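You operate a simulated robot arm through the tools that you are given. There is no shell and no other tool. Be economical: measure what you need, move in short steps, check, and stop when the job is done.

The job below is to be done with a simulated robot arm. You get a single attempt, and the scene is never put back.

## Task
Vent the air tester and shut the middle and back lines.
Fine: blue button first; each line of the valve block off by its white button, its dial back to 1; the coupler stays clamped.

Only the result counts: the job must be done as asked and must still hold three seconds after the hand-in. Knocking over, shifting, dropping, spilling or breaking anything else fails it.

## Robot
A 6-joint arm with a two-finger parallel gripper, fixed in place. Base frame: the origin is at the foot of the arm, x ahead of it, y to its left, z up; the work surface is at about z = 800. Lengths are in mm, angles in degrees, forces in N, time in s.
With the tool pointing down near the work surface it reaches from about 240 to 640 mm from the base axis. Its first joint turns from -66.0 to 66.0 degrees. Payload 2.7 kg.
Tool frame: the origin (TCP) lies between the finger pads and is the grasp point; the fingertips stand 23 mm ahead of it; z points along the fingers, y is the line along which they close. The gripper opens to 94 mm. The fingers are 38 mm wide and 10 mm thick; the gripper's body (54 by 96 mm) begins 39 mm behind the TCP.
Orientation is told as [roll, pitch, yaw] about the base's x, y, z axes, in that order, counted from this pose: with the fingers straight down and closing along the base's y, the tool's x points along the base's -x, its y along +y and its z along -z.

## Interface
- The arm moves only by the tool move_arm. Its argument "motion" is a list of rows, each an object (a shift or turn left out is 0, a gripper value left out holds the last) with "rotation": the turn, a rotation vector about the base's x, y, z in degrees, a list of three; "translation": the shift along the base's x, y, z in mm, a list of three; "gripper": the finger opening in mm, from 0 to 94. In form: [{"rotation": [ax, ay, az], "translation": [dx, dy, dz], "gripper": gripper}, ...]. A call has 1 to 12 rows; each row shifts and turns the commanded pose from where the row before left it. A row lasts 0.2 s, in which the tool goes at most 50 mm and 8.6 degrees; a call with a longer step from one row to the next is refused whole, and so is a gripper value outside its range. Where a pose cannot be reached the arm comes as near as it can. A force on the tool above 40 N (or 10 N above the force at the start of the call, whichever is more), or a blocked arm, ends the call early, and 0.2 s more pass. The fingers move at their own pace (about 45 mm/s each) and stop on an object; they squeeze with about 45 N. The grip force told is the motor's: it shows also when the fingers shut on nothing. Time passes only in rows, and 0.2 s behind the last, so rows that do not move let the fingers close. It gives the time, the measured TCP pose, the force on the tool (base axes), the opening and the grip force at its end, in the units of the frame above (readings bear some noise).
- Cameras (640 x 400 px; columns grow to the right, rows downward): "scene" is fixed at [69.6, -426.4, 1406.1]; the picture's right is [0.83, -0.56, 0.00], its down [-0.31, -0.46, -0.83] and it looks along [0.46, 0.69, -0.55] (base axes); focal length 375 px, centre (320, 200). "wrist" rides on the gripper at [-39, 0, -44] in the tool frame; the picture's right is [0.00, -1.00, 0.00], its down [0.97, 0.00, -0.24] and it looks along [0.24, 0.00, 0.97] (tool axes); focal length 218 px, centre (320, 200). There is no depth. A picture from a camera that has moved, and an enlarged one, comes with that camera's place and axes in the base frame and with its lens.
- grab_frame(camera): a new picture of that camera. It takes no simulated time.
- zoom(camera, box): a new picture of the part [left, top, right, bottom] of that camera's present view, enlarged. It takes no simulated time.
- close_job(): hands the job in; it is judged then, once.

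Work in short steps. Places have to be worked out from the pictures, the camera data and where the tool is seen: move nearer, look again, correct. Check each grasp and each placing, and mend what went wrong. You have 120 turns and 76 pictures in all, those below and enlarged ones among them. Open the gripper and draw the arm clear of the work before you hand the job in, unless the task says otherwise; then end with one line.

The tools are called after "Call:" as a command line: name --argument value ..., lists and objects as JSON in quotes. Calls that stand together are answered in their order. move_arm: Moves the arm, as the interface text tells. Its arguments: {"type":"object","properties":{"motion":{"type":"array"}},"required":["motion"]} The other tools are called the same way: grab_frame (camera) takes a picture; zoom (camera, box) takes an enlarged picture of a part of a camera's view; close_job () hands the job in.

At the start:

```text
time: 0.0
eef_pos: [416.8, 165.3, 1112.3]
ee_rot: [0.0, 0.0, 0.1]
contact_force: [0.4, -0.3, -0.9]
width: 94.0
grip_force: 0.0
```

scene: 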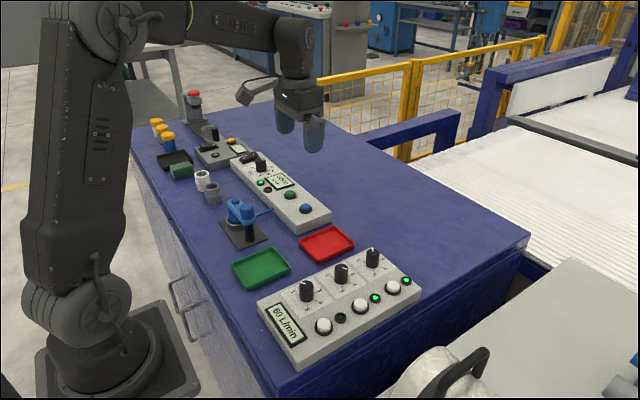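
wrist: 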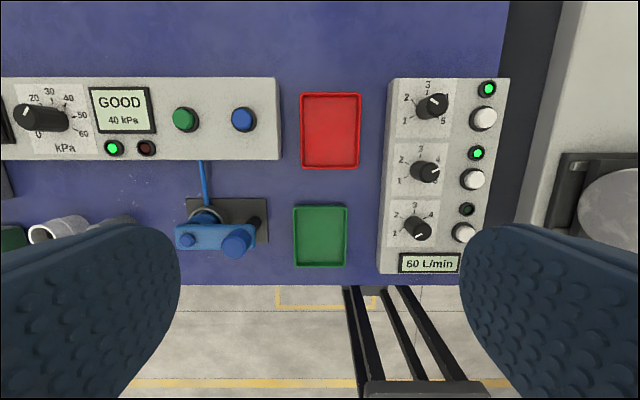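

I'll look closely at the valve block and the tester first.

Call:
zoom --camera "wrist" --box '[370, 70, 520, 280]'

Call:
zoom --camera "scene" --box '[250, 230, 430, 370]'

Call:
zoom --camera "scene" --box '[180, 110, 350, 250]'

```text
1.90 times, centred on (445, 175) of wrist
camera zoom: at [454.9, 164.8, 1157.2], right [0.0, -1.0, 0.0], down [-0.97, 0.0, 0.24], along [-0.24, 0.0, -0.97], focal length 416 px, centre (82, 248)
```

zoom: 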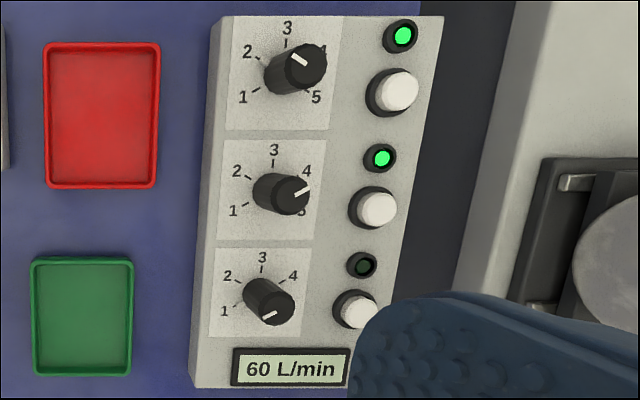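

```text
2.86 times, centred on (340, 300) of scene
camera zoom: at [69.6, -426.4, 1406.1], right [0.83, -0.56, 0.0], down [-0.31, -0.46, -0.83], along [0.46, 0.69, -0.55], focal length 1073 px, centre (263, -86)
```

zoom: 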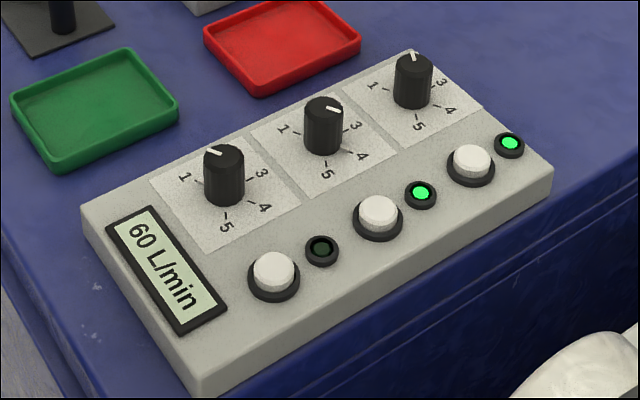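

```text
2.86 times, centred on (265, 180) of scene
camera zoom: at [69.6, -426.4, 1406.1], right [0.83, -0.56, 0.0], down [-0.31, -0.46, -0.83], along [0.46, 0.69, -0.55], focal length 1073 px, centre (477, 257)
```

zoom: 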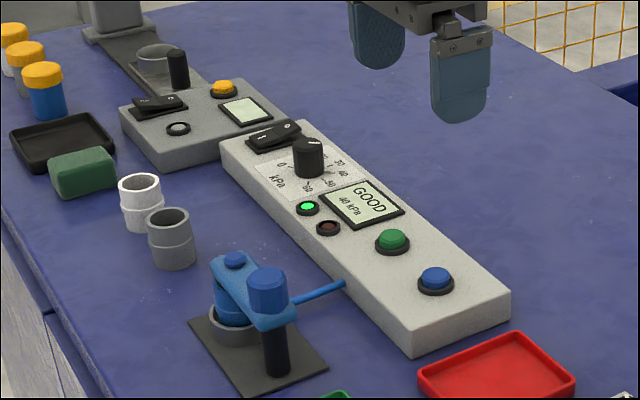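

The blue button is at about (490, 268, 847). Middle and back lamps are lit, with dials at about 4 and 2, and the front line is already off at 1. I'll move above the blue button with the fingers closed.

Call:
move_arm --motion '[{"translation": [18, 26, -30], "gripper": 0}, {"translation": [18, 26, -30]}, {"translation": [18, 26, -30]}, {"translation": [19, 25, -30]}, {"translation": [0, 0, -30]}, {}, {}]'

Call:
grab_frame --camera "wrist"

Call:
grab_frame --camera "scene"

```text
time: 1.6
eef_pos: [489.3, 267.7, 960.9]
ee_rot: [0.0, 0.0, 0.0]
contact_force: [0.9, -0.5, 0.0]
width: 0.0
grip_force: 42.3
```

```text
70 pictures are left
camera wrist: at [527.9, 267.9, 1006.4], right [0.0, -1.0, 0.0], down [-0.97, 0.0, 0.24], along [-0.24, 0.0, -0.97], focal length 218 px, centre (320, 200)
```

wrist: 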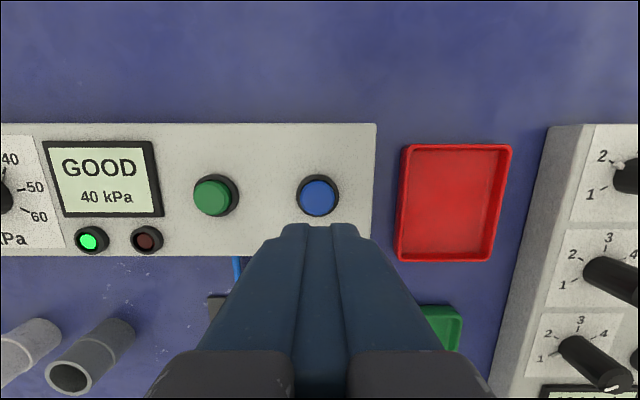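

```text
69 pictures are left
```

scene: 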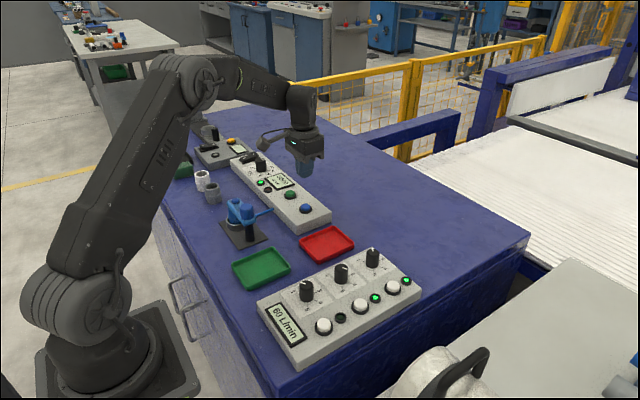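

The blue button is right below, at about (491, 269). I'm going down to just above it, then pressing in small steps.

Call:
move_arm --motion '[{"translation": [1.5, 1.5, -40]}, {"translation": [0, 0, -38]}, {"translation": [0, 0, -5]}, {"translation": [0, 0, -3]}, {"translation": [0, 0, -2]}, {"translation": [0, 0, -2]}]'

Call:
grab_frame --camera "wrist"

```text
time: 3.0
eef_pos: [491.0, 269.8, 871.5]
ee_rot: [0.0, 0.0, 0.0]
contact_force: [0.3, -0.1, -0.2]
width: 0.0
grip_force: 42.4
```

```text
68 pictures are left
camera wrist: at [529.3, 269.1, 916.7], right [0.0, -1.0, 0.0], down [-0.97, 0.0, 0.24], along [-0.24, 0.0, -0.97], focal length 218 px, centre (320, 200)
```

wrist: 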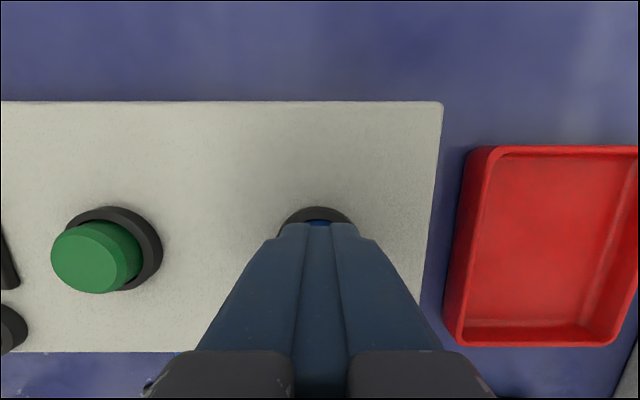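

Nothing has touched yet and the button is under the tips. I'll press on in 1.5 mm steps.

Call:
move_arm --motion '[{"translation": [0, 0, -1.5]}, {"translation": [0, 0, -1.5]}, {"translation": [0, 0, -1.5]}, {"translation": [0, 0, -1.5]}]'

Call:
zoom --camera "scene" --box '[220, 130, 340, 240]'

```text
time: 4.0
eef_pos: [490.2, 268.4, 867.2]
ee_rot: [-0.1, -0.1, 0.0]
contact_force: [1.2, -0.9, 3.9]
width: 0.3
grip_force: 42.2
```

```text
3.64 times, centred on (280, 185) of scene
camera zoom: at [69.6, -426.5, 1406.1], right [0.83, -0.56, 0.0], down [-0.31, -0.46, -0.83], along [0.46, 0.69, -0.55], focal length 1365 px, centre (466, 254)
```

zoom: 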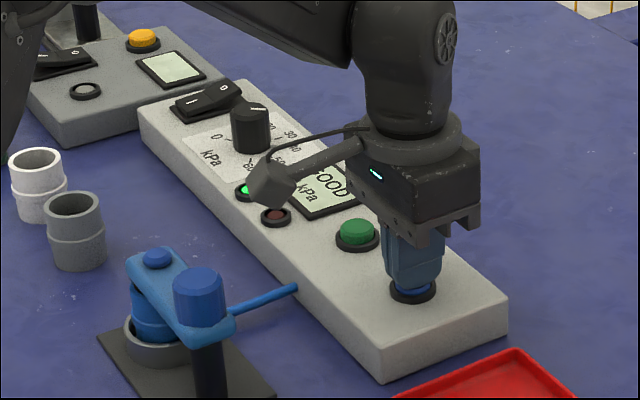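

Contact is beginning at 4 N and the display hasn't changed, so I'll press a little further.

Call:
move_arm --motion '[{"translation": [0, 0, -1.5]}, {"translation": [0, 0, -1.5]}]'

Call:
zoom --camera "scene" --box '[220, 130, 340, 240]'

```text
time: 4.6
eef_pos: [490.1, 269.7, 864.5]
ee_rot: [0.0, -0.1, 0.0]
contact_force: [-2.5, -5.3, 15.0]
width: 0.0
grip_force: 42.4
```

```text
3.64 times, centred on (280, 185) of scene
camera zoom: at [69.3, -426.7, 1406.0], right [0.83, -0.56, 0.0], down [-0.31, -0.46, -0.83], along [0.46, 0.69, -0.55], focal length 1365 px, centre (466, 254)
```

zoom: 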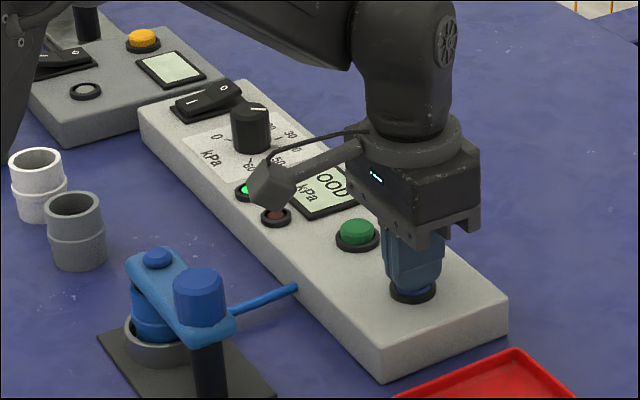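

15 N now, still showing GOOD. I'll press slightly further.

Call:
move_arm --motion '[{"translation": [0, 0, -1.2]}, {"translation": [0, 0, -1.0]}]'

Call:
zoom --camera "scene" --box '[220, 130, 340, 240]'

```text
time: 5.2
eef_pos: [489.4, 268.8, 862.6]
ee_rot: [0.0, -0.2, 0.1]
contact_force: [-8.7, -7.4, 26.8]
width: 0.0
grip_force: 42.2
```

```text
3.64 times, centred on (280, 185) of scene
camera zoom: at [69.0, -426.8, 1406.0], right [0.83, -0.56, 0.0], down [-0.31, -0.46, -0.83], along [0.46, 0.69, -0.55], focal length 1365 px, centre (466, 254)
```

zoom: 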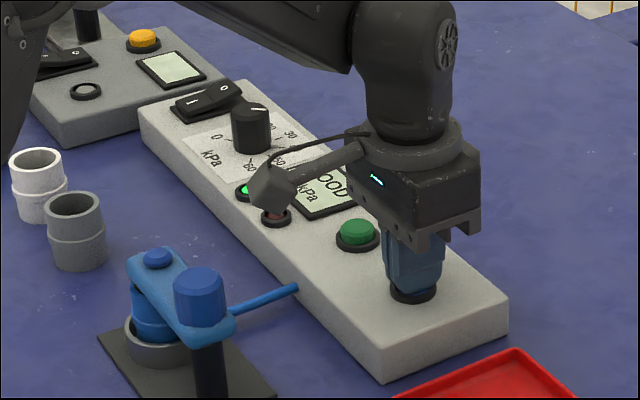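

27 N, and the button looks sunk into its ring. I'll lift and check the display.

Call:
move_arm --motion '[{"translation": [0, 0, 5]}, {"translation": [0, 0, 40]}, {"translation": [0, 0, 40]}, {}]'

Call:
grab_frame --camera "wrist"

Call:
zoom --camera "scene" --box '[220, 130, 340, 240]'

```text
time: 6.2
eef_pos: [488.8, 267.9, 947.8]
ee_rot: [-0.1, 0.0, 0.0]
contact_force: [-0.1, 0.3, 0.2]
width: 0.3
grip_force: 42.6
```

```text
64 pictures are left
camera wrist: at [527.8, 268.9, 992.0], right [0.0, -1.0, 0.0], down [-0.97, 0.0, 0.24], along [-0.24, 0.0, -0.97], focal length 218 px, centre (320, 200)
```

wrist: 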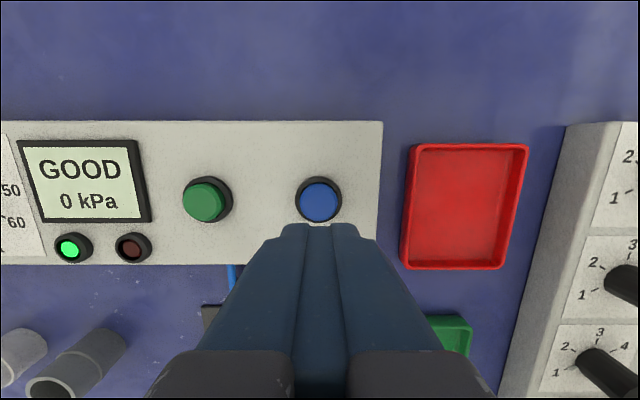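

```text
3.64 times, centred on (280, 185) of scene
camera zoom: at [69.6, -426.4, 1406.1], right [0.83, -0.56, 0.0], down [-0.31, -0.46, -0.83], along [0.46, 0.69, -0.55], focal length 1365 px, centre (466, 254)
```

zoom: 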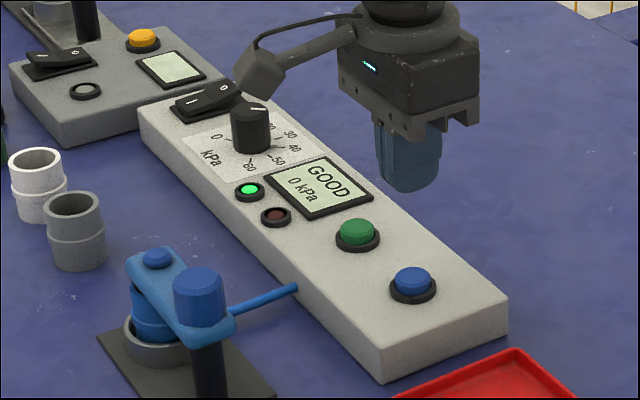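

It reads 0 kPa, so the tester is vented. Next I go over the back white button at about (494, -62).

Call:
move_arm --motion '[{"translation": [0, -42, 12]}, {"translation": [0, -42, 0]}, {"translation": [0, -42, 0]}, {"translation": [0, -42, 0]}, {"translation": [0, -42, 0]}, {"translation": [0, -42, 0]}, {"translation": [0, -42, 0]}, {"translation": [5, -36, 0]}, {}]'

Call:
grab_frame --camera "wrist"

```text
time: 8.2
eef_pos: [496.4, -60.7, 958.2]
ee_rot: [0.1, 0.0, 0.0]
contact_force: [-0.2, 0.6, 1.1]
width: 0.0
grip_force: 42.7
```

```text
62 pictures are left
camera wrist: at [534.1, -61.2, 1001.9], right [0.0, -1.0, 0.0], down [-0.97, 0.0, 0.24], along [-0.24, 0.0, -0.97], focal length 218 px, centre (320, 200)
```

wrist: 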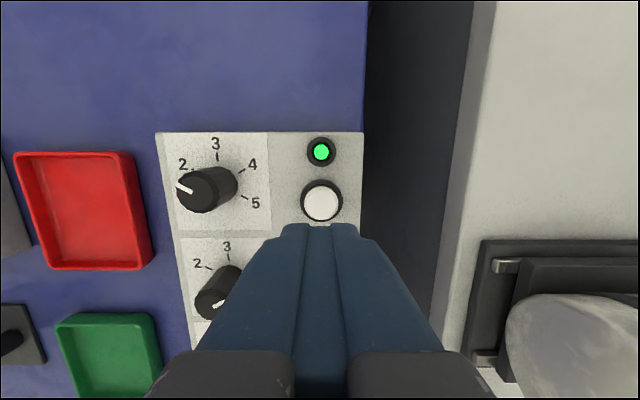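

The button is at about (494.5, -62.5). I'm descending and pressing in small steps.

Call:
move_arm --motion '[{"translation": [-1.5, -1.5, -44]}, {"translation": [0, 0, -40]}, {"translation": [0, 0, -4]}, {"translation": [0, 0, -2]}, {"translation": [0, 0, -2]}]'

Call:
move_arm --motion '[{"translation": [0, 0, -2]}, {"translation": [0, 0, -2]}]'

Call:
zoom --camera "scene" --box '[310, 220, 440, 320]'

```text
time: 9.4
eef_pos: [495.0, -61.4, 865.5]
ee_rot: [0.0, 0.0, -0.1]
contact_force: [-0.6, 0.5, 0.7]
width: 0.1
grip_force: 42.4
```

```text
time: 10.0
eef_pos: [494.7, -62.1, 862.4]
ee_rot: [0.0, -0.1, 0.0]
contact_force: [1.2, 1.3, 3.1]
width: 0.1
grip_force: 42.5
```

```text
4.00 times, centred on (375, 270) of scene
camera zoom: at [69.6, -426.4, 1406.1], right [0.83, -0.56, 0.0], down [-0.31, -0.46, -0.83], along [0.46, 0.69, -0.55], focal length 1502 px, centre (100, -80)
```

zoom: 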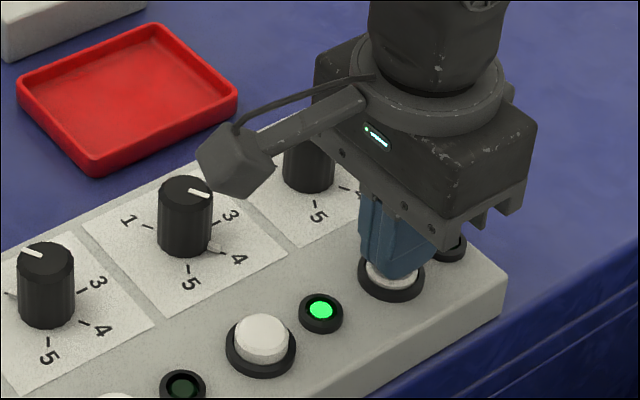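

Contact has just begun. I'll press another 4 mm, as on the blue button.

Call:
move_arm --motion '[{"translation": [0, 0, -1.5]}, {"translation": [0, 0, -1.5]}, {"translation": [0, 0, -1.5]}]'

Call:
move_arm --motion '[{"translation": [0, 0, 5]}, {"translation": [0, 0, 45]}, {"translation": [0, 0, 42]}, {}]'

Call:
grab_frame --camera "wrist"

Call:
zoom --camera "scene" --box '[310, 220, 440, 320]'

```text
time: 10.8
eef_pos: [496.2, -63.1, 858.5]
ee_rot: [0.0, -0.1, 0.1]
contact_force: [-5.0, -1.2, 18.6]
width: 0.1
grip_force: 42.6
```

```text
time: 11.8
eef_pos: [493.3, -61.6, 949.0]
ee_rot: [0.1, 0.1, 0.0]
contact_force: [-0.4, 0.2, 0.1]
width: 0.1
grip_force: 42.4
```

```text
60 pictures are left
camera wrist: at [531.5, -61.6, 993.8], right [0.0, -1.0, 0.0], down [-0.97, 0.0, 0.24], along [-0.24, 0.0, -0.97], focal length 218 px, centre (320, 200)
```

wrist: 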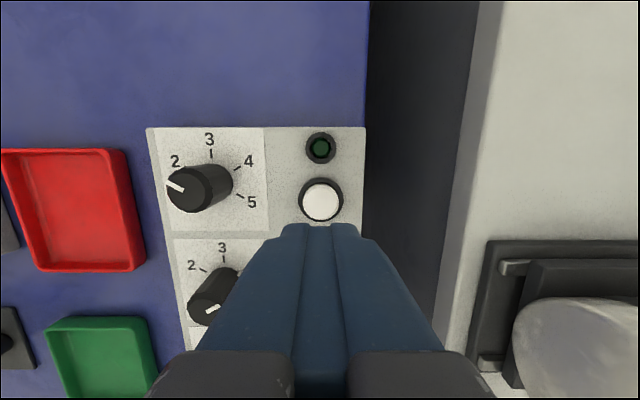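

```text
4.00 times, centred on (375, 270) of scene
camera zoom: at [69.6, -426.4, 1406.1], right [0.83, -0.56, 0.0], down [-0.31, -0.46, -0.83], along [0.46, 0.69, -0.55], focal length 1502 px, centre (100, -80)
```

zoom: 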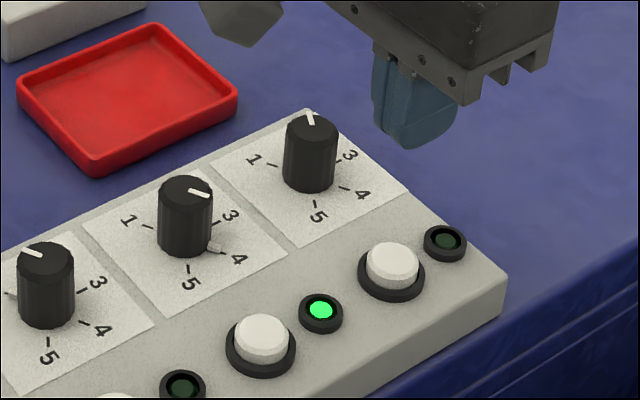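

The back lamp is out. Next is the middle button, about 86 mm nearer in x.

Call:
move_arm --motion '[{"translation": [-43, 0, 5]}, {"translation": [-43, 0, 5]}, {}]'

Call:
grab_frame --camera "wrist"

Call:
zoom --camera "wrist" --box '[140, 40, 380, 240]'

```text
time: 12.6
eef_pos: [409.2, -61.5, 958.8]
ee_rot: [-0.1, -0.1, 0.1]
contact_force: [-1.2, 0.6, 0.2]
width: 0.0
grip_force: 42.4
```

```text
58 pictures are left
camera wrist: at [447.0, -61.4, 1003.8], right [0.0, -1.0, 0.0], down [-0.97, 0.0, 0.24], along [-0.24, 0.0, -0.97], focal length 218 px, centre (320, 200)
```

wrist: 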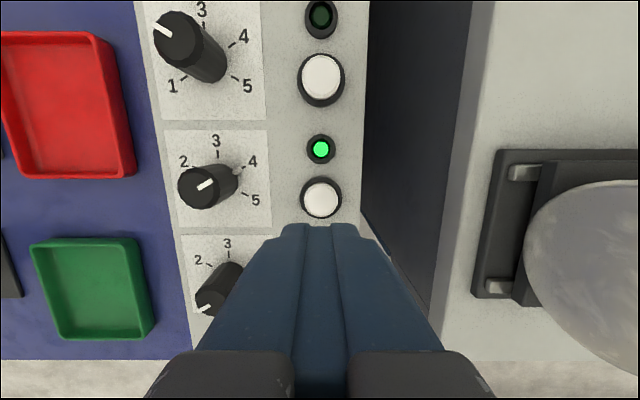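

```text
2.00 times, centred on (260, 140) of wrist
camera zoom: at [447.0, -61.4, 1003.8], right [0.0, -1.0, 0.0], down [-0.97, 0.0, 0.24], along [-0.24, 0.0, -0.97], focal length 436 px, centre (440, 320)
```

zoom: 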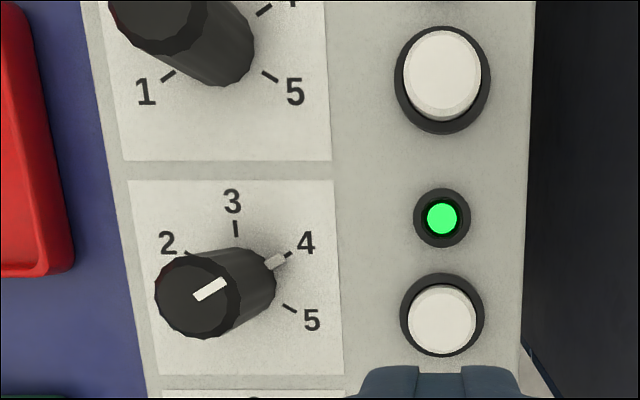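

The middle button is at about (410, -62). The white tab and top mark confirm the middle dial is at 4. I'll press the button the same way.

Call:
move_arm --motion '[{"translation": [1, -0.5, -45]}, {"translation": [0, 0, -40]}, {"translation": [0, 0, -5]}, {"translation": [0, 0, -2]}, {"translation": [0, 0, -2]}, {"translation": [0, 0, -2]}]'

Call:
move_arm --motion '[{"translation": [0, 0, -1.5]}, {"translation": [0, 0, -1.5]}, {"translation": [0, 0, -1]}]'

Call:
zoom --camera "scene" --box '[310, 220, 440, 320]'

```text
time: 14.0
eef_pos: [409.3, -61.9, 864.7]
ee_rot: [0.0, 0.0, 0.0]
contact_force: [-1.5, -0.4, 1.7]
width: 0.0
grip_force: 42.2
```

```text
time: 14.8
eef_pos: [409.6, -61.4, 861.1]
ee_rot: [0.0, -0.1, 0.0]
contact_force: [-2.8, 1.2, 12.0]
width: 0.0
grip_force: 42.0
```

```text
4.00 times, centred on (375, 270) of scene
camera zoom: at [69.4, -426.3, 1406.1], right [0.83, -0.56, 0.0], down [-0.31, -0.46, -0.83], along [0.46, 0.69, -0.55], focal length 1502 px, centre (100, -80)
```

zoom: 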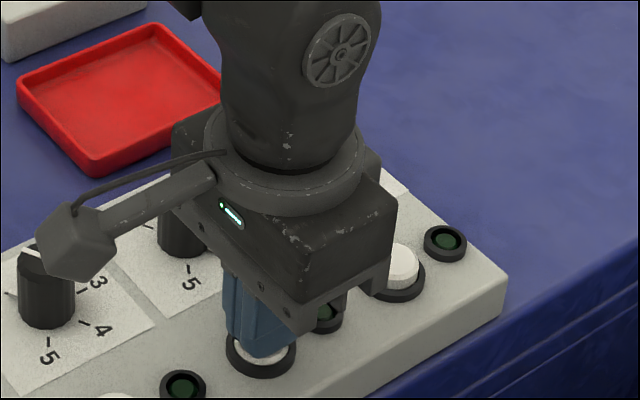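

The middle lamp went out. I'll lift and move over the middle dial at about (420, 19, top 862), turning the tool -90° so that a +180° dial turn fits (4→1 is counter-clockwise from above).

Call:
move_arm --motion '[{"translation": [0, 0, 5]}, {"translation": [0, 0, 45]}, {"translation": [0, 0, 42]}, {"translation": [5, 40, 5], "gripper": 60}, {"translation": [5, 40, 0]}, {}]'

Call:
grab_frame --camera "wrist"

Call:
zoom --camera "scene" --box '[250, 200, 450, 370]'

```text
time: 16.2
eef_pos: [419.7, 17.9, 956.3]
ee_rot: [0.0, 0.0, 0.0]
contact_force: [-0.9, -0.2, -0.5]
width: 60.0
grip_force: 0.1
```

```text
55 pictures are left
camera wrist: at [458.2, 17.3, 1000.9], right [0.0, -1.0, 0.0], down [-0.97, 0.0, 0.24], along [-0.24, 0.0, -0.97], focal length 218 px, centre (320, 200)
```

wrist: 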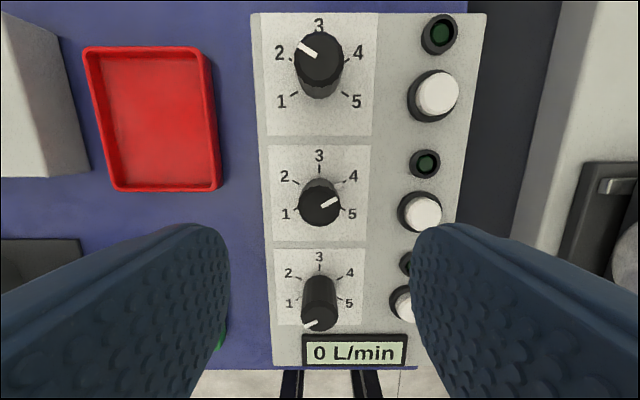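

```text
2.35 times, centred on (350, 285) of scene
camera zoom: at [69.7, -426.4, 1406.1], right [0.83, -0.56, 0.0], down [-0.31, -0.46, -0.83], along [0.46, 0.69, -0.55], focal length 883 px, centre (249, 0)
```

zoom: 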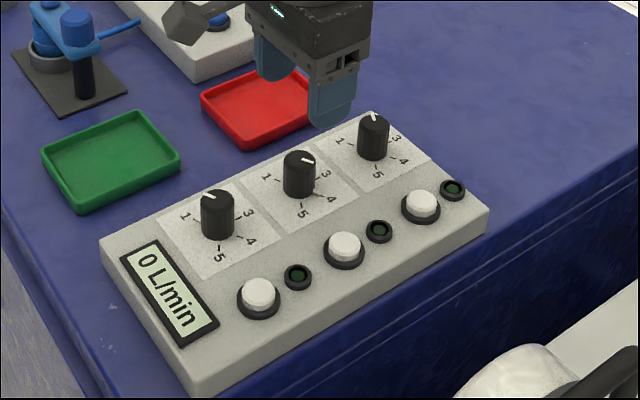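

Flow reads 0 L/min, and the dial is centred under the tool at about (420.5, 17.6). Rotating the tool by -90°.

Call:
move_arm --motion '[{"rotation": [0, 0, -8.2]}, {"rotation": [0, 0, -8.2]}, {"rotation": [0, 0, -8.2]}, {"rotation": [0, 0, -8.2]}, {"rotation": [0, 0, -8.2]}, {"rotation": [0, 0, -8.2]}, {"rotation": [0, 0, -8.2]}, {"rotation": [0, 0, -8.2]}, {"rotation": [0, 0, -8.2]}, {"rotation": [0, 0, -8.2]}, {"rotation": [0, 0, -8]}, {}]'

Call:
grab_frame --camera "wrist"

```text
time: 18.8
eef_pos: [420.0, 17.7, 957.5]
ee_rot: [0.0, 0.1, -90.1]
contact_force: [0.7, -0.7, 0.0]
width: 60.0
grip_force: 0.1
```

```text
53 pictures are left
camera wrist: at [418.7, -21.4, 1001.8], right [-1.0, 0.0, 0.0], down [0.0, 0.97, 0.24], along [0.0, 0.24, -0.97], focal length 218 px, centre (320, 200)
```

wrist: 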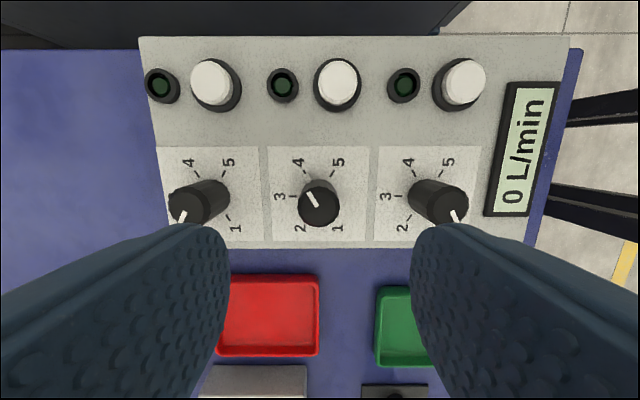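

Centred. Descending to TCP z≈866 (tips at 843, above the base tab) and closing on the knob.

Call:
move_arm --motion '[{"translation": [0, -0.5, -45]}, {"translation": [0, 0, -40]}, {"translation": [0, 0, -6]}, {"gripper": 20}, {}, {}, {}]'

Call:
zoom --camera "scene" --box '[290, 220, 420, 320]'

```text
time: 20.4
eef_pos: [419.1, 19.3, 865.6]
ee_rot: [-0.1, 0.0, -89.9]
contact_force: [-5.3, -0.7, -3.9]
width: 27.8
grip_force: 45.2
```

```text
4.00 times, centred on (355, 270) of scene
camera zoom: at [69.6, -426.4, 1406.1], right [0.83, -0.56, 0.0], down [-0.31, -0.46, -0.83], along [0.46, 0.69, -0.55], focal length 1502 px, centre (180, -80)
```

zoom: 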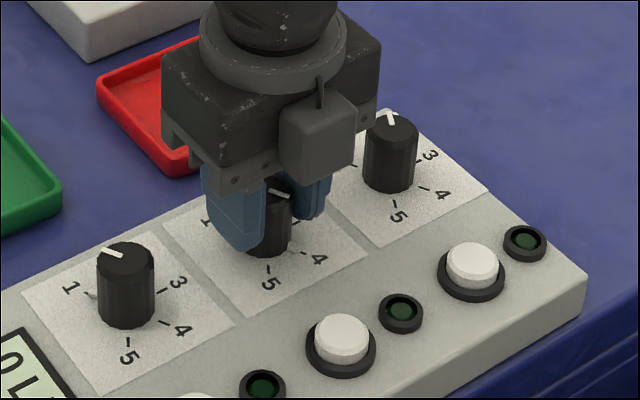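

The grip is firm at 27.8 mm. I'll turn +82° first and check.

Call:
move_arm --motion '[{"rotation": [0, 0, 8.2]}, {"rotation": [0, 0, 8.2]}, {"rotation": [0, 0, 8.2]}, {"rotation": [0, 0, 8.2]}, {"rotation": [0, 0, 8.2]}, {"rotation": [0, 0, 8.2]}, {"rotation": [0, 0, 8.2]}, {"rotation": [0, 0, 8.2]}, {"rotation": [0, 0, 8.2]}, {"rotation": [0, 0, 8.2]}]'

Call:
zoom --camera "scene" --box '[290, 220, 420, 320]'

```text
time: 22.5
eef_pos: [419.7, 17.9, 864.7]
ee_rot: [0.1, -0.1, -14.9]
contact_force: [6.2, 4.6, -5.1]
width: 28.1
grip_force: 44.8
stopped in row 10: the force on the tool passed its limit (the readings are from after the stop); the commanded pose is now the measured one
```

```text
4.00 times, centred on (355, 270) of scene
camera zoom: at [69.8, -426.3, 1406.1], right [0.83, -0.56, 0.0], down [-0.31, -0.46, -0.83], along [0.46, 0.69, -0.55], focal length 1502 px, centre (180, -80)
```

zoom: 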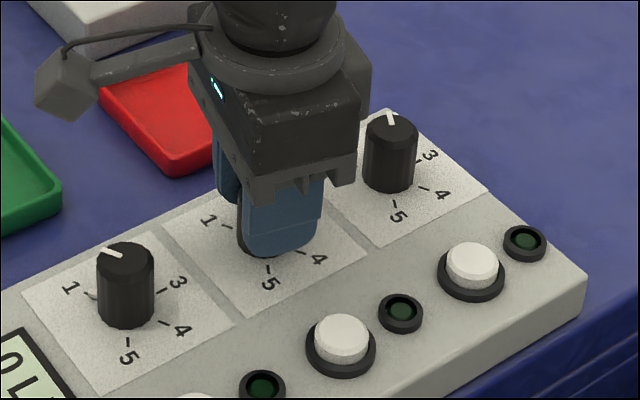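

The force limit tripped after about 75°. I'll open the fingers, lift and see whether the knob turned.

Call:
move_arm --motion '[{"gripper": 60}, {}, {"translation": [0, 0, 30]}, {"translation": [0, 0, 45]}, {"translation": [0, 0, 15]}]'

Call:
grab_frame --camera "wrist"

Call:
zoom --camera "scene" --box '[290, 220, 420, 320]'

```text
time: 23.7
eef_pos: [419.5, 16.7, 956.8]
ee_rot: [0.1, 0.0, -14.7]
contact_force: [-0.2, 0.7, -0.4]
width: 60.1
grip_force: 0.0
```

```text
50 pictures are left
camera wrist: at [456.8, 6.4, 1001.6], right [-0.26, -0.97, 0.0], down [-0.94, 0.25, 0.24], along [-0.23, 0.06, -0.97], focal length 218 px, centre (320, 200)
```

wrist: 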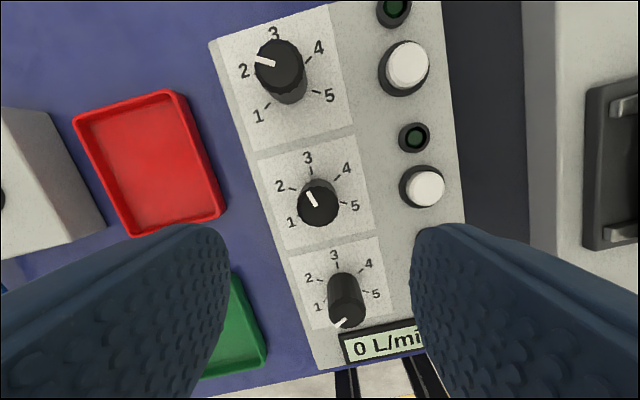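

```text
4.00 times, centred on (355, 270) of scene
camera zoom: at [69.6, -426.4, 1406.1], right [0.83, -0.56, 0.0], down [-0.31, -0.46, -0.83], along [0.46, 0.69, -0.55], focal length 1502 px, centre (180, -80)
```

zoom: 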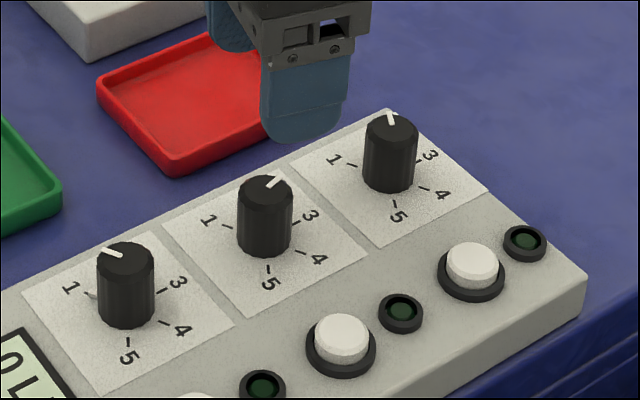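

The dial moved 4→3, with a little slip. I'll rotate back to -74° and re-grip for the next part.

Call:
move_arm --motion '[{"rotation": [0, 0, -8.5]}, {"rotation": [0, 0, -8.5]}, {"rotation": [0, 0, -8.5]}, {"rotation": [0, 0, -8.5]}, {"rotation": [0, 0, -8.5]}, {"rotation": [0, 0, -8.5]}, {"rotation": [0, 0, -8.5], "translation": [0.5, 0.5, 0]}, {}]'

Call:
move_arm --motion '[{"translation": [0, 0, -45]}, {"translation": [0, 0, -40]}, {"translation": [0, 0, -7]}, {"gripper": 20}, {}, {}, {}]'

Call:
move_arm --motion '[{"rotation": [0, 0, 6]}, {"rotation": [0, 0, 6]}, {"rotation": [0, 0, 6]}, {"rotation": [0, 0, 6]}, {"rotation": [0, 0, 6]}]'

Call:
zoom --camera "scene" --box '[290, 220, 420, 320]'

```text
time: 25.5
eef_pos: [419.9, 17.7, 957.1]
ee_rot: [0.1, -0.1, -74.3]
contact_force: [-0.2, 0.2, 0.3]
width: 60.1
grip_force: 0.1
```

```text
time: 27.1
eef_pos: [420.0, 17.2, 863.6]
ee_rot: [0.2, -0.1, -74.2]
contact_force: [10.1, 2.0, -8.8]
width: 27.6
grip_force: 44.7
```

```text
time: 28.3
eef_pos: [420.7, 16.5, 864.4]
ee_rot: [0.0, -0.1, -44.3]
contact_force: [10.0, -10.7, 0.5]
width: 27.6
grip_force: 45.1
```

```text
4.00 times, centred on (355, 270) of scene
camera zoom: at [69.9, -426.7, 1406.0], right [0.83, -0.56, 0.0], down [-0.31, -0.46, -0.83], along [0.46, 0.69, -0.55], focal length 1502 px, centre (180, -80)
```

zoom: 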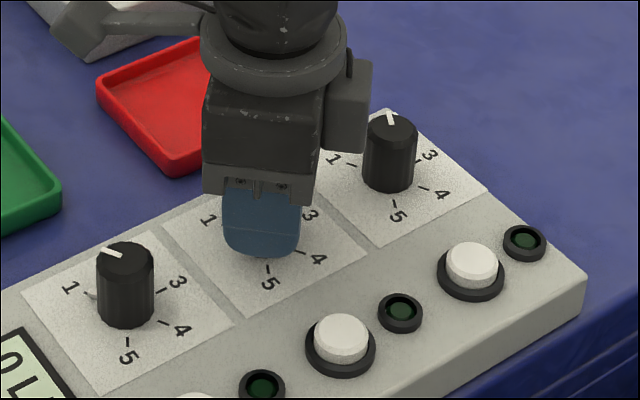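

Side force is (10, -10), so I'll shift the tool slightly that way while I keep turning.

Call:
move_arm --motion '[{"rotation": [0, 0, 6], "translation": [0.7, -0.7, 0]}, {"rotation": [0, 0, 6]}, {"rotation": [0, 0, 6]}, {"rotation": [0, 0, 6]}, {"rotation": [0, 0, 6]}]'

Call:
move_arm --motion '[{"rotation": [0, 0, 6]}, {"rotation": [0, 0, 6]}, {"rotation": [0, 0, 6]}, {"rotation": [0, 0, 6]}, {"rotation": [0, 0, 6]}]'

Call:
zoom --camera "scene" --box '[290, 220, 420, 320]'

```text
time: 29.5
eef_pos: [420.6, 17.4, 863.7]
ee_rot: [0.1, -0.2, -14.1]
contact_force: [3.7, 0.9, 16.8]
width: 27.3
grip_force: 44.6
```

```text
time: 30.7
eef_pos: [420.0, 17.4, 864.0]
ee_rot: [0.1, -0.2, 15.8]
contact_force: [0.5, 16.9, 21.7]
width: 27.5
grip_force: 44.9
```

```text
4.00 times, centred on (355, 270) of scene
camera zoom: at [69.4, -426.0, 1406.2], right [0.83, -0.56, 0.0], down [-0.31, -0.46, -0.83], along [0.46, 0.69, -0.55], focal length 1502 px, centre (180, -80)
```

zoom: 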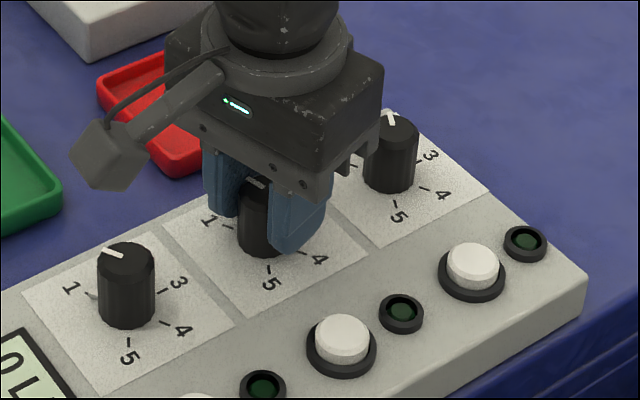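

Turned 90° with this grip. I'll relieve z and y a little and turn 30° more.

Call:
move_arm --motion '[{"rotation": [0, 0, 6], "translation": [0, 0.7, 1]}, {"rotation": [0, 0, 6]}, {"rotation": [0, 0, 6]}, {"rotation": [0, 0, 6]}, {"rotation": [0, 0, 6]}]'

Call:
zoom --camera "scene" --box '[320, 235, 370, 285]'

```text
time: 31.9
eef_pos: [418.9, 17.3, 863.0]
ee_rot: [0.2, 0.2, 45.8]
contact_force: [-1.7, 0.1, -3.3]
width: 27.9
grip_force: 33.4
```

```text
8.00 times, centred on (345, 260) of scene
camera zoom: at [69.6, -426.4, 1406.1], right [0.83, -0.56, 0.0], down [-0.31, -0.46, -0.83], along [0.46, 0.69, -0.55], focal length 3003 px, centre (120, -280)
```

zoom: 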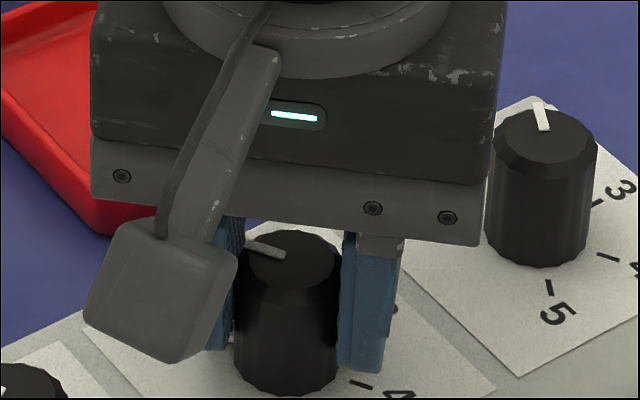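

The mark now seems to point towards 1. I'll release, lift and check.

Call:
move_arm --motion '[{"gripper": 60}, {}, {"translation": [0, 0, 30]}, {"translation": [0, 0, 45]}, {"translation": [0, 0, 15]}]'

Call:
zoom --camera "wrist" --box '[200, 80, 440, 240]'

Call:
zoom --camera "scene" --box '[290, 220, 420, 320]'

```text
time: 33.1
eef_pos: [421.2, 18.3, 955.7]
ee_rot: [0.2, 0.0, 45.6]
contact_force: [-0.3, 0.6, -0.7]
width: 60.0
grip_force: 0.2
```

```text
2.50 times, centred on (320, 160) of wrist
camera zoom: at [447.3, 46.0, 1000.1], right [0.72, -0.7, 0.0], down [-0.68, -0.7, 0.24], along [-0.17, -0.17, -0.97], focal length 546 px, centre (320, 300)
```

zoom: 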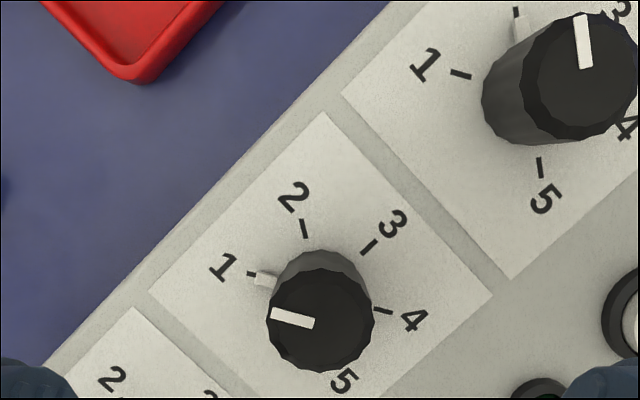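

```text
4.00 times, centred on (355, 270) of scene
camera zoom: at [69.6, -426.4, 1406.1], right [0.83, -0.56, 0.0], down [-0.31, -0.46, -0.83], along [0.46, 0.69, -0.55], focal length 1502 px, centre (180, -80)
```

zoom: 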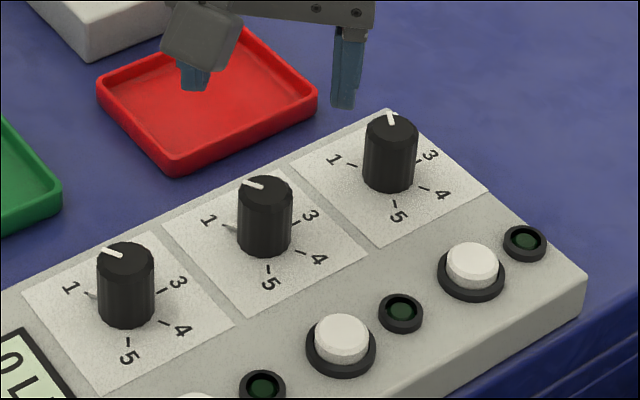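

The middle dial is on 1, tab at the tick. Moving to the back dial (about x 505) and rotating the tool to about -30°.

Call:
move_arm --motion '[{"translation": [28, 0, 0]}, {"translation": [28, 0, 0]}, {"translation": [28, 0, 0], "rotation": [0, 0, -8.4]}, {"rotation": [0, 0, -8.4]}, {"rotation": [0, 0, -8.4]}, {"rotation": [0, 0, -8.4]}, {"rotation": [0, 0, -8.4]}, {"rotation": [0, 0, -8.4]}, {"rotation": [0, 0, -8.4]}, {"rotation": [0, 0, -8.4]}, {"rotation": [0, 0, -8.4]}, {}]'

Call:
grab_frame --camera "wrist"

```text
time: 35.7
eef_pos: [503.9, 18.4, 954.9]
ee_rot: [0.1, -0.1, -30.0]
contact_force: [-1.0, -0.9, -0.5]
width: 60.1
grip_force: 0.0
```

```text
43 pictures are left
camera wrist: at [537.3, -1.6, 999.7], right [-0.5, -0.87, 0.0], down [-0.84, 0.49, 0.24], along [-0.21, 0.12, -0.97], focal length 218 px, centre (320, 200)
```

wrist: 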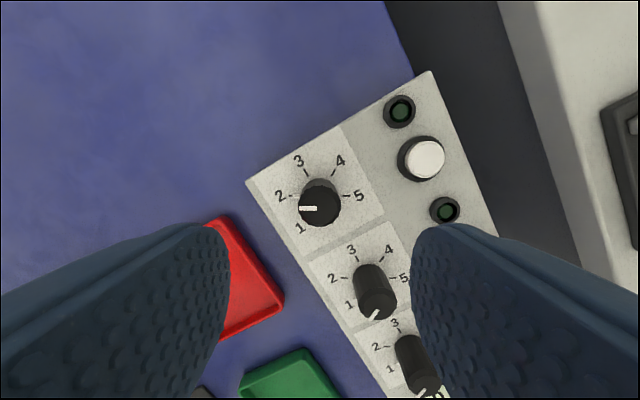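

The back knob is centred below the tool. Descending, gripping and turning +60°.

Call:
move_arm --motion '[{"translation": [0, 0, -45]}, {"translation": [0, 0, -40]}, {"translation": [0, 0, -5]}, {"gripper": 20}, {}, {}, {}]'

Call:
move_arm --motion '[{"rotation": [0, 0, 6]}, {"rotation": [0, 0, 6]}, {"rotation": [0, 0, 6]}, {"rotation": [0, 0, 6]}, {"rotation": [0, 0, 6]}]'

Call:
move_arm --motion '[{"rotation": [0, 0, 6]}, {"rotation": [0, 0, 6]}, {"rotation": [0, 0, 6]}, {"rotation": [0, 0, 6]}, {"rotation": [0, 0, 6]}]'

Call:
zoom --camera "scene" --box '[310, 220, 440, 320]'

```text
time: 37.3
eef_pos: [505.1, 17.5, 865.6]
ee_rot: [0.2, 0.0, -29.9]
contact_force: [2.0, 2.3, -6.1]
width: 27.5
grip_force: 44.8
```

```text
time: 38.5
eef_pos: [505.6, 18.3, 864.6]
ee_rot: [0.0, 0.0, 0.2]
contact_force: [0.6, -2.4, 5.1]
width: 27.5
grip_force: 44.8
```

```text
time: 39.7
eef_pos: [505.7, 18.3, 865.5]
ee_rot: [0.0, -0.2, 30.2]
contact_force: [-2.1, 1.4, 10.5]
width: 27.7
grip_force: 44.8
```

```text
4.00 times, centred on (375, 270) of scene
camera zoom: at [69.4, -426.4, 1406.1], right [0.83, -0.56, 0.0], down [-0.31, -0.46, -0.83], along [0.46, 0.69, -0.55], focal length 1502 px, centre (100, -80)
```

zoom: 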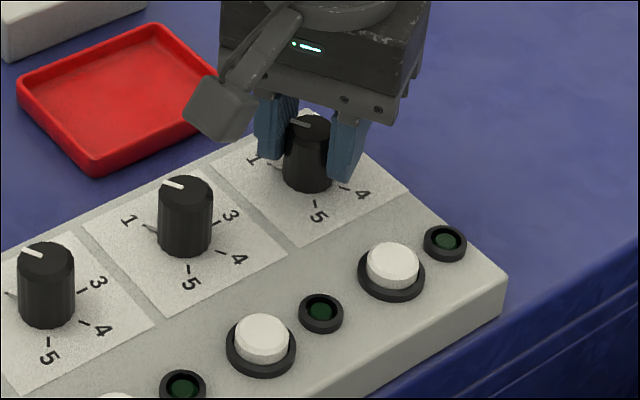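

The back knob's mark points to 1. Releasing, lifting and checking.

Call:
move_arm --motion '[{"gripper": 60}, {}, {"translation": [0, 0, 30]}, {"translation": [0, 0, 45]}, {"translation": [-30, 0, 30]}]'

Call:
zoom --camera "wrist" --box '[160, 40, 480, 240]'

Call:
zoom --camera "scene" --box '[250, 220, 430, 340]'

```text
time: 40.9
eef_pos: [474.3, 18.2, 969.2]
ee_rot: [0.2, 0.1, 30.0]
contact_force: [-0.3, 0.0, 0.7]
width: 59.8
grip_force: 0.0
```

```text
2.00 times, centred on (320, 140) of wrist
camera zoom: at [507.4, 37.5, 1014.0], right [0.5, -0.86, 0.0], down [-0.84, -0.49, 0.24], along [-0.21, -0.12, -0.97], focal length 436 px, centre (320, 320)
```

zoom: 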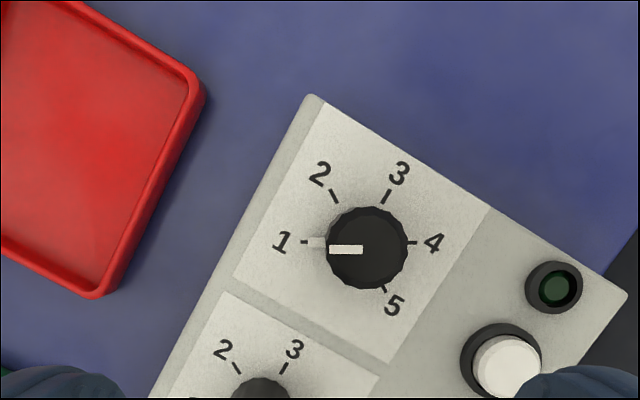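

```text
3.33 times, centred on (340, 280) of scene
camera zoom: at [69.7, -426.4, 1406.1], right [0.83, -0.56, 0.0], down [-0.31, -0.46, -0.83], along [0.46, 0.69, -0.55], focal length 1251 px, centre (253, -67)
```

zoom: 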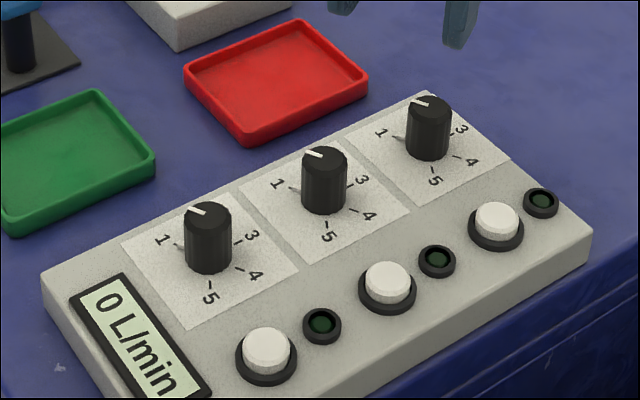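

All three lamps are out, all dials are at 1 and flow reads 0. I'll open the gripper, draw clear and take one last look.

Call:
move_arm --motion '[{"translation": [-15, 0, 45], "gripper": 94}, {"translation": [-15, 0, 45]}, {"translation": [-15, 20, 45]}, {}]'

Call:
grab_frame --camera "scene"

Call:
zoom --camera "scene" --box '[180, 120, 340, 260]'

```text
refused: row 3 steps farther than a row can; nothing moved
```

```text
39 pictures are left
```

scene: 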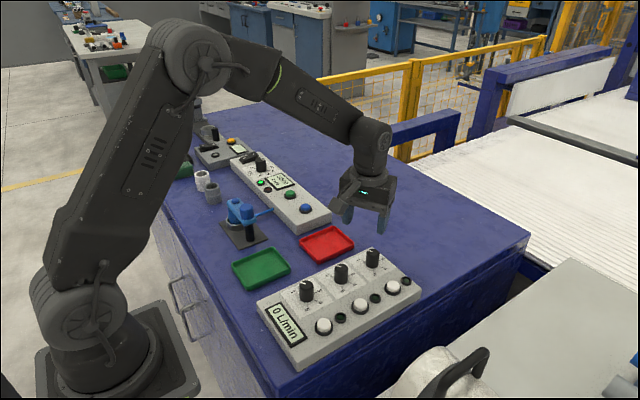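

```text
2.86 times, centred on (260, 190) of scene
camera zoom: at [69.7, -426.4, 1406.1], right [0.83, -0.56, 0.0], down [-0.31, -0.46, -0.83], along [0.46, 0.69, -0.55], focal length 1073 px, centre (491, 229)
```

zoom: 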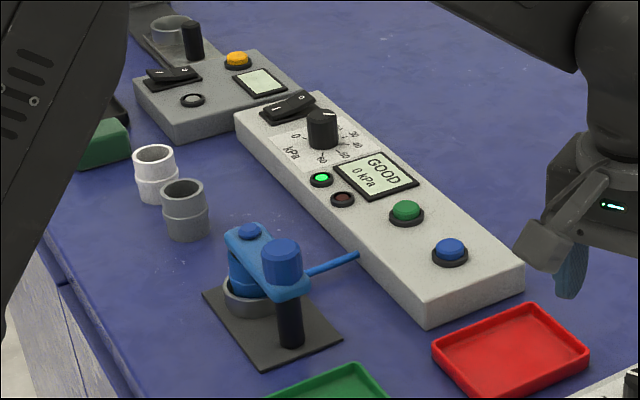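

The step was too long and was refused. The tester still reads 0 kPa and the coupler is still clamped, so I'm retreating in shorter steps.

Call:
move_arm --motion '[{"translation": [-10, 0, 40], "gripper": 94}, {"translation": [-10, 0, 40]}, {"translation": [-10, 0, 40]}, {}, {}]'

Call:
zoom --camera "scene" --box '[200, 130, 440, 370]'

```text
time: 42.1
eef_pos: [443.2, 17.5, 1087.5]
ee_rot: [0.1, 0.0, 30.1]
contact_force: [0.1, -1.2, 0.2]
width: 93.8
grip_force: 0.0
```

```text
1.67 times, centred on (320, 250) of scene
camera zoom: at [69.6, -426.4, 1406.1], right [0.83, -0.56, 0.0], down [-0.31, -0.46, -0.83], along [0.46, 0.69, -0.55], focal length 626 px, centre (320, 117)
```

zoom: 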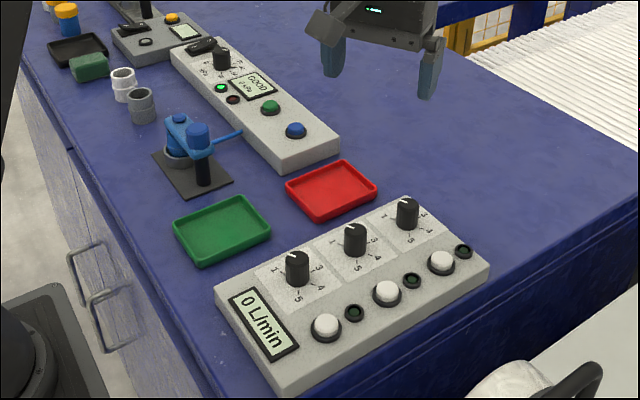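

Everything is in its asked state and the arm is clear, so I'm handing in.

Call:
close_job

```text
The job is handed in.
```

I vented the tester first with the blue button (it reads 0 kPa), then switched off the middle and back lines with their dials back at 1; flow reads 0 L/min, and the coupler is still clamped.
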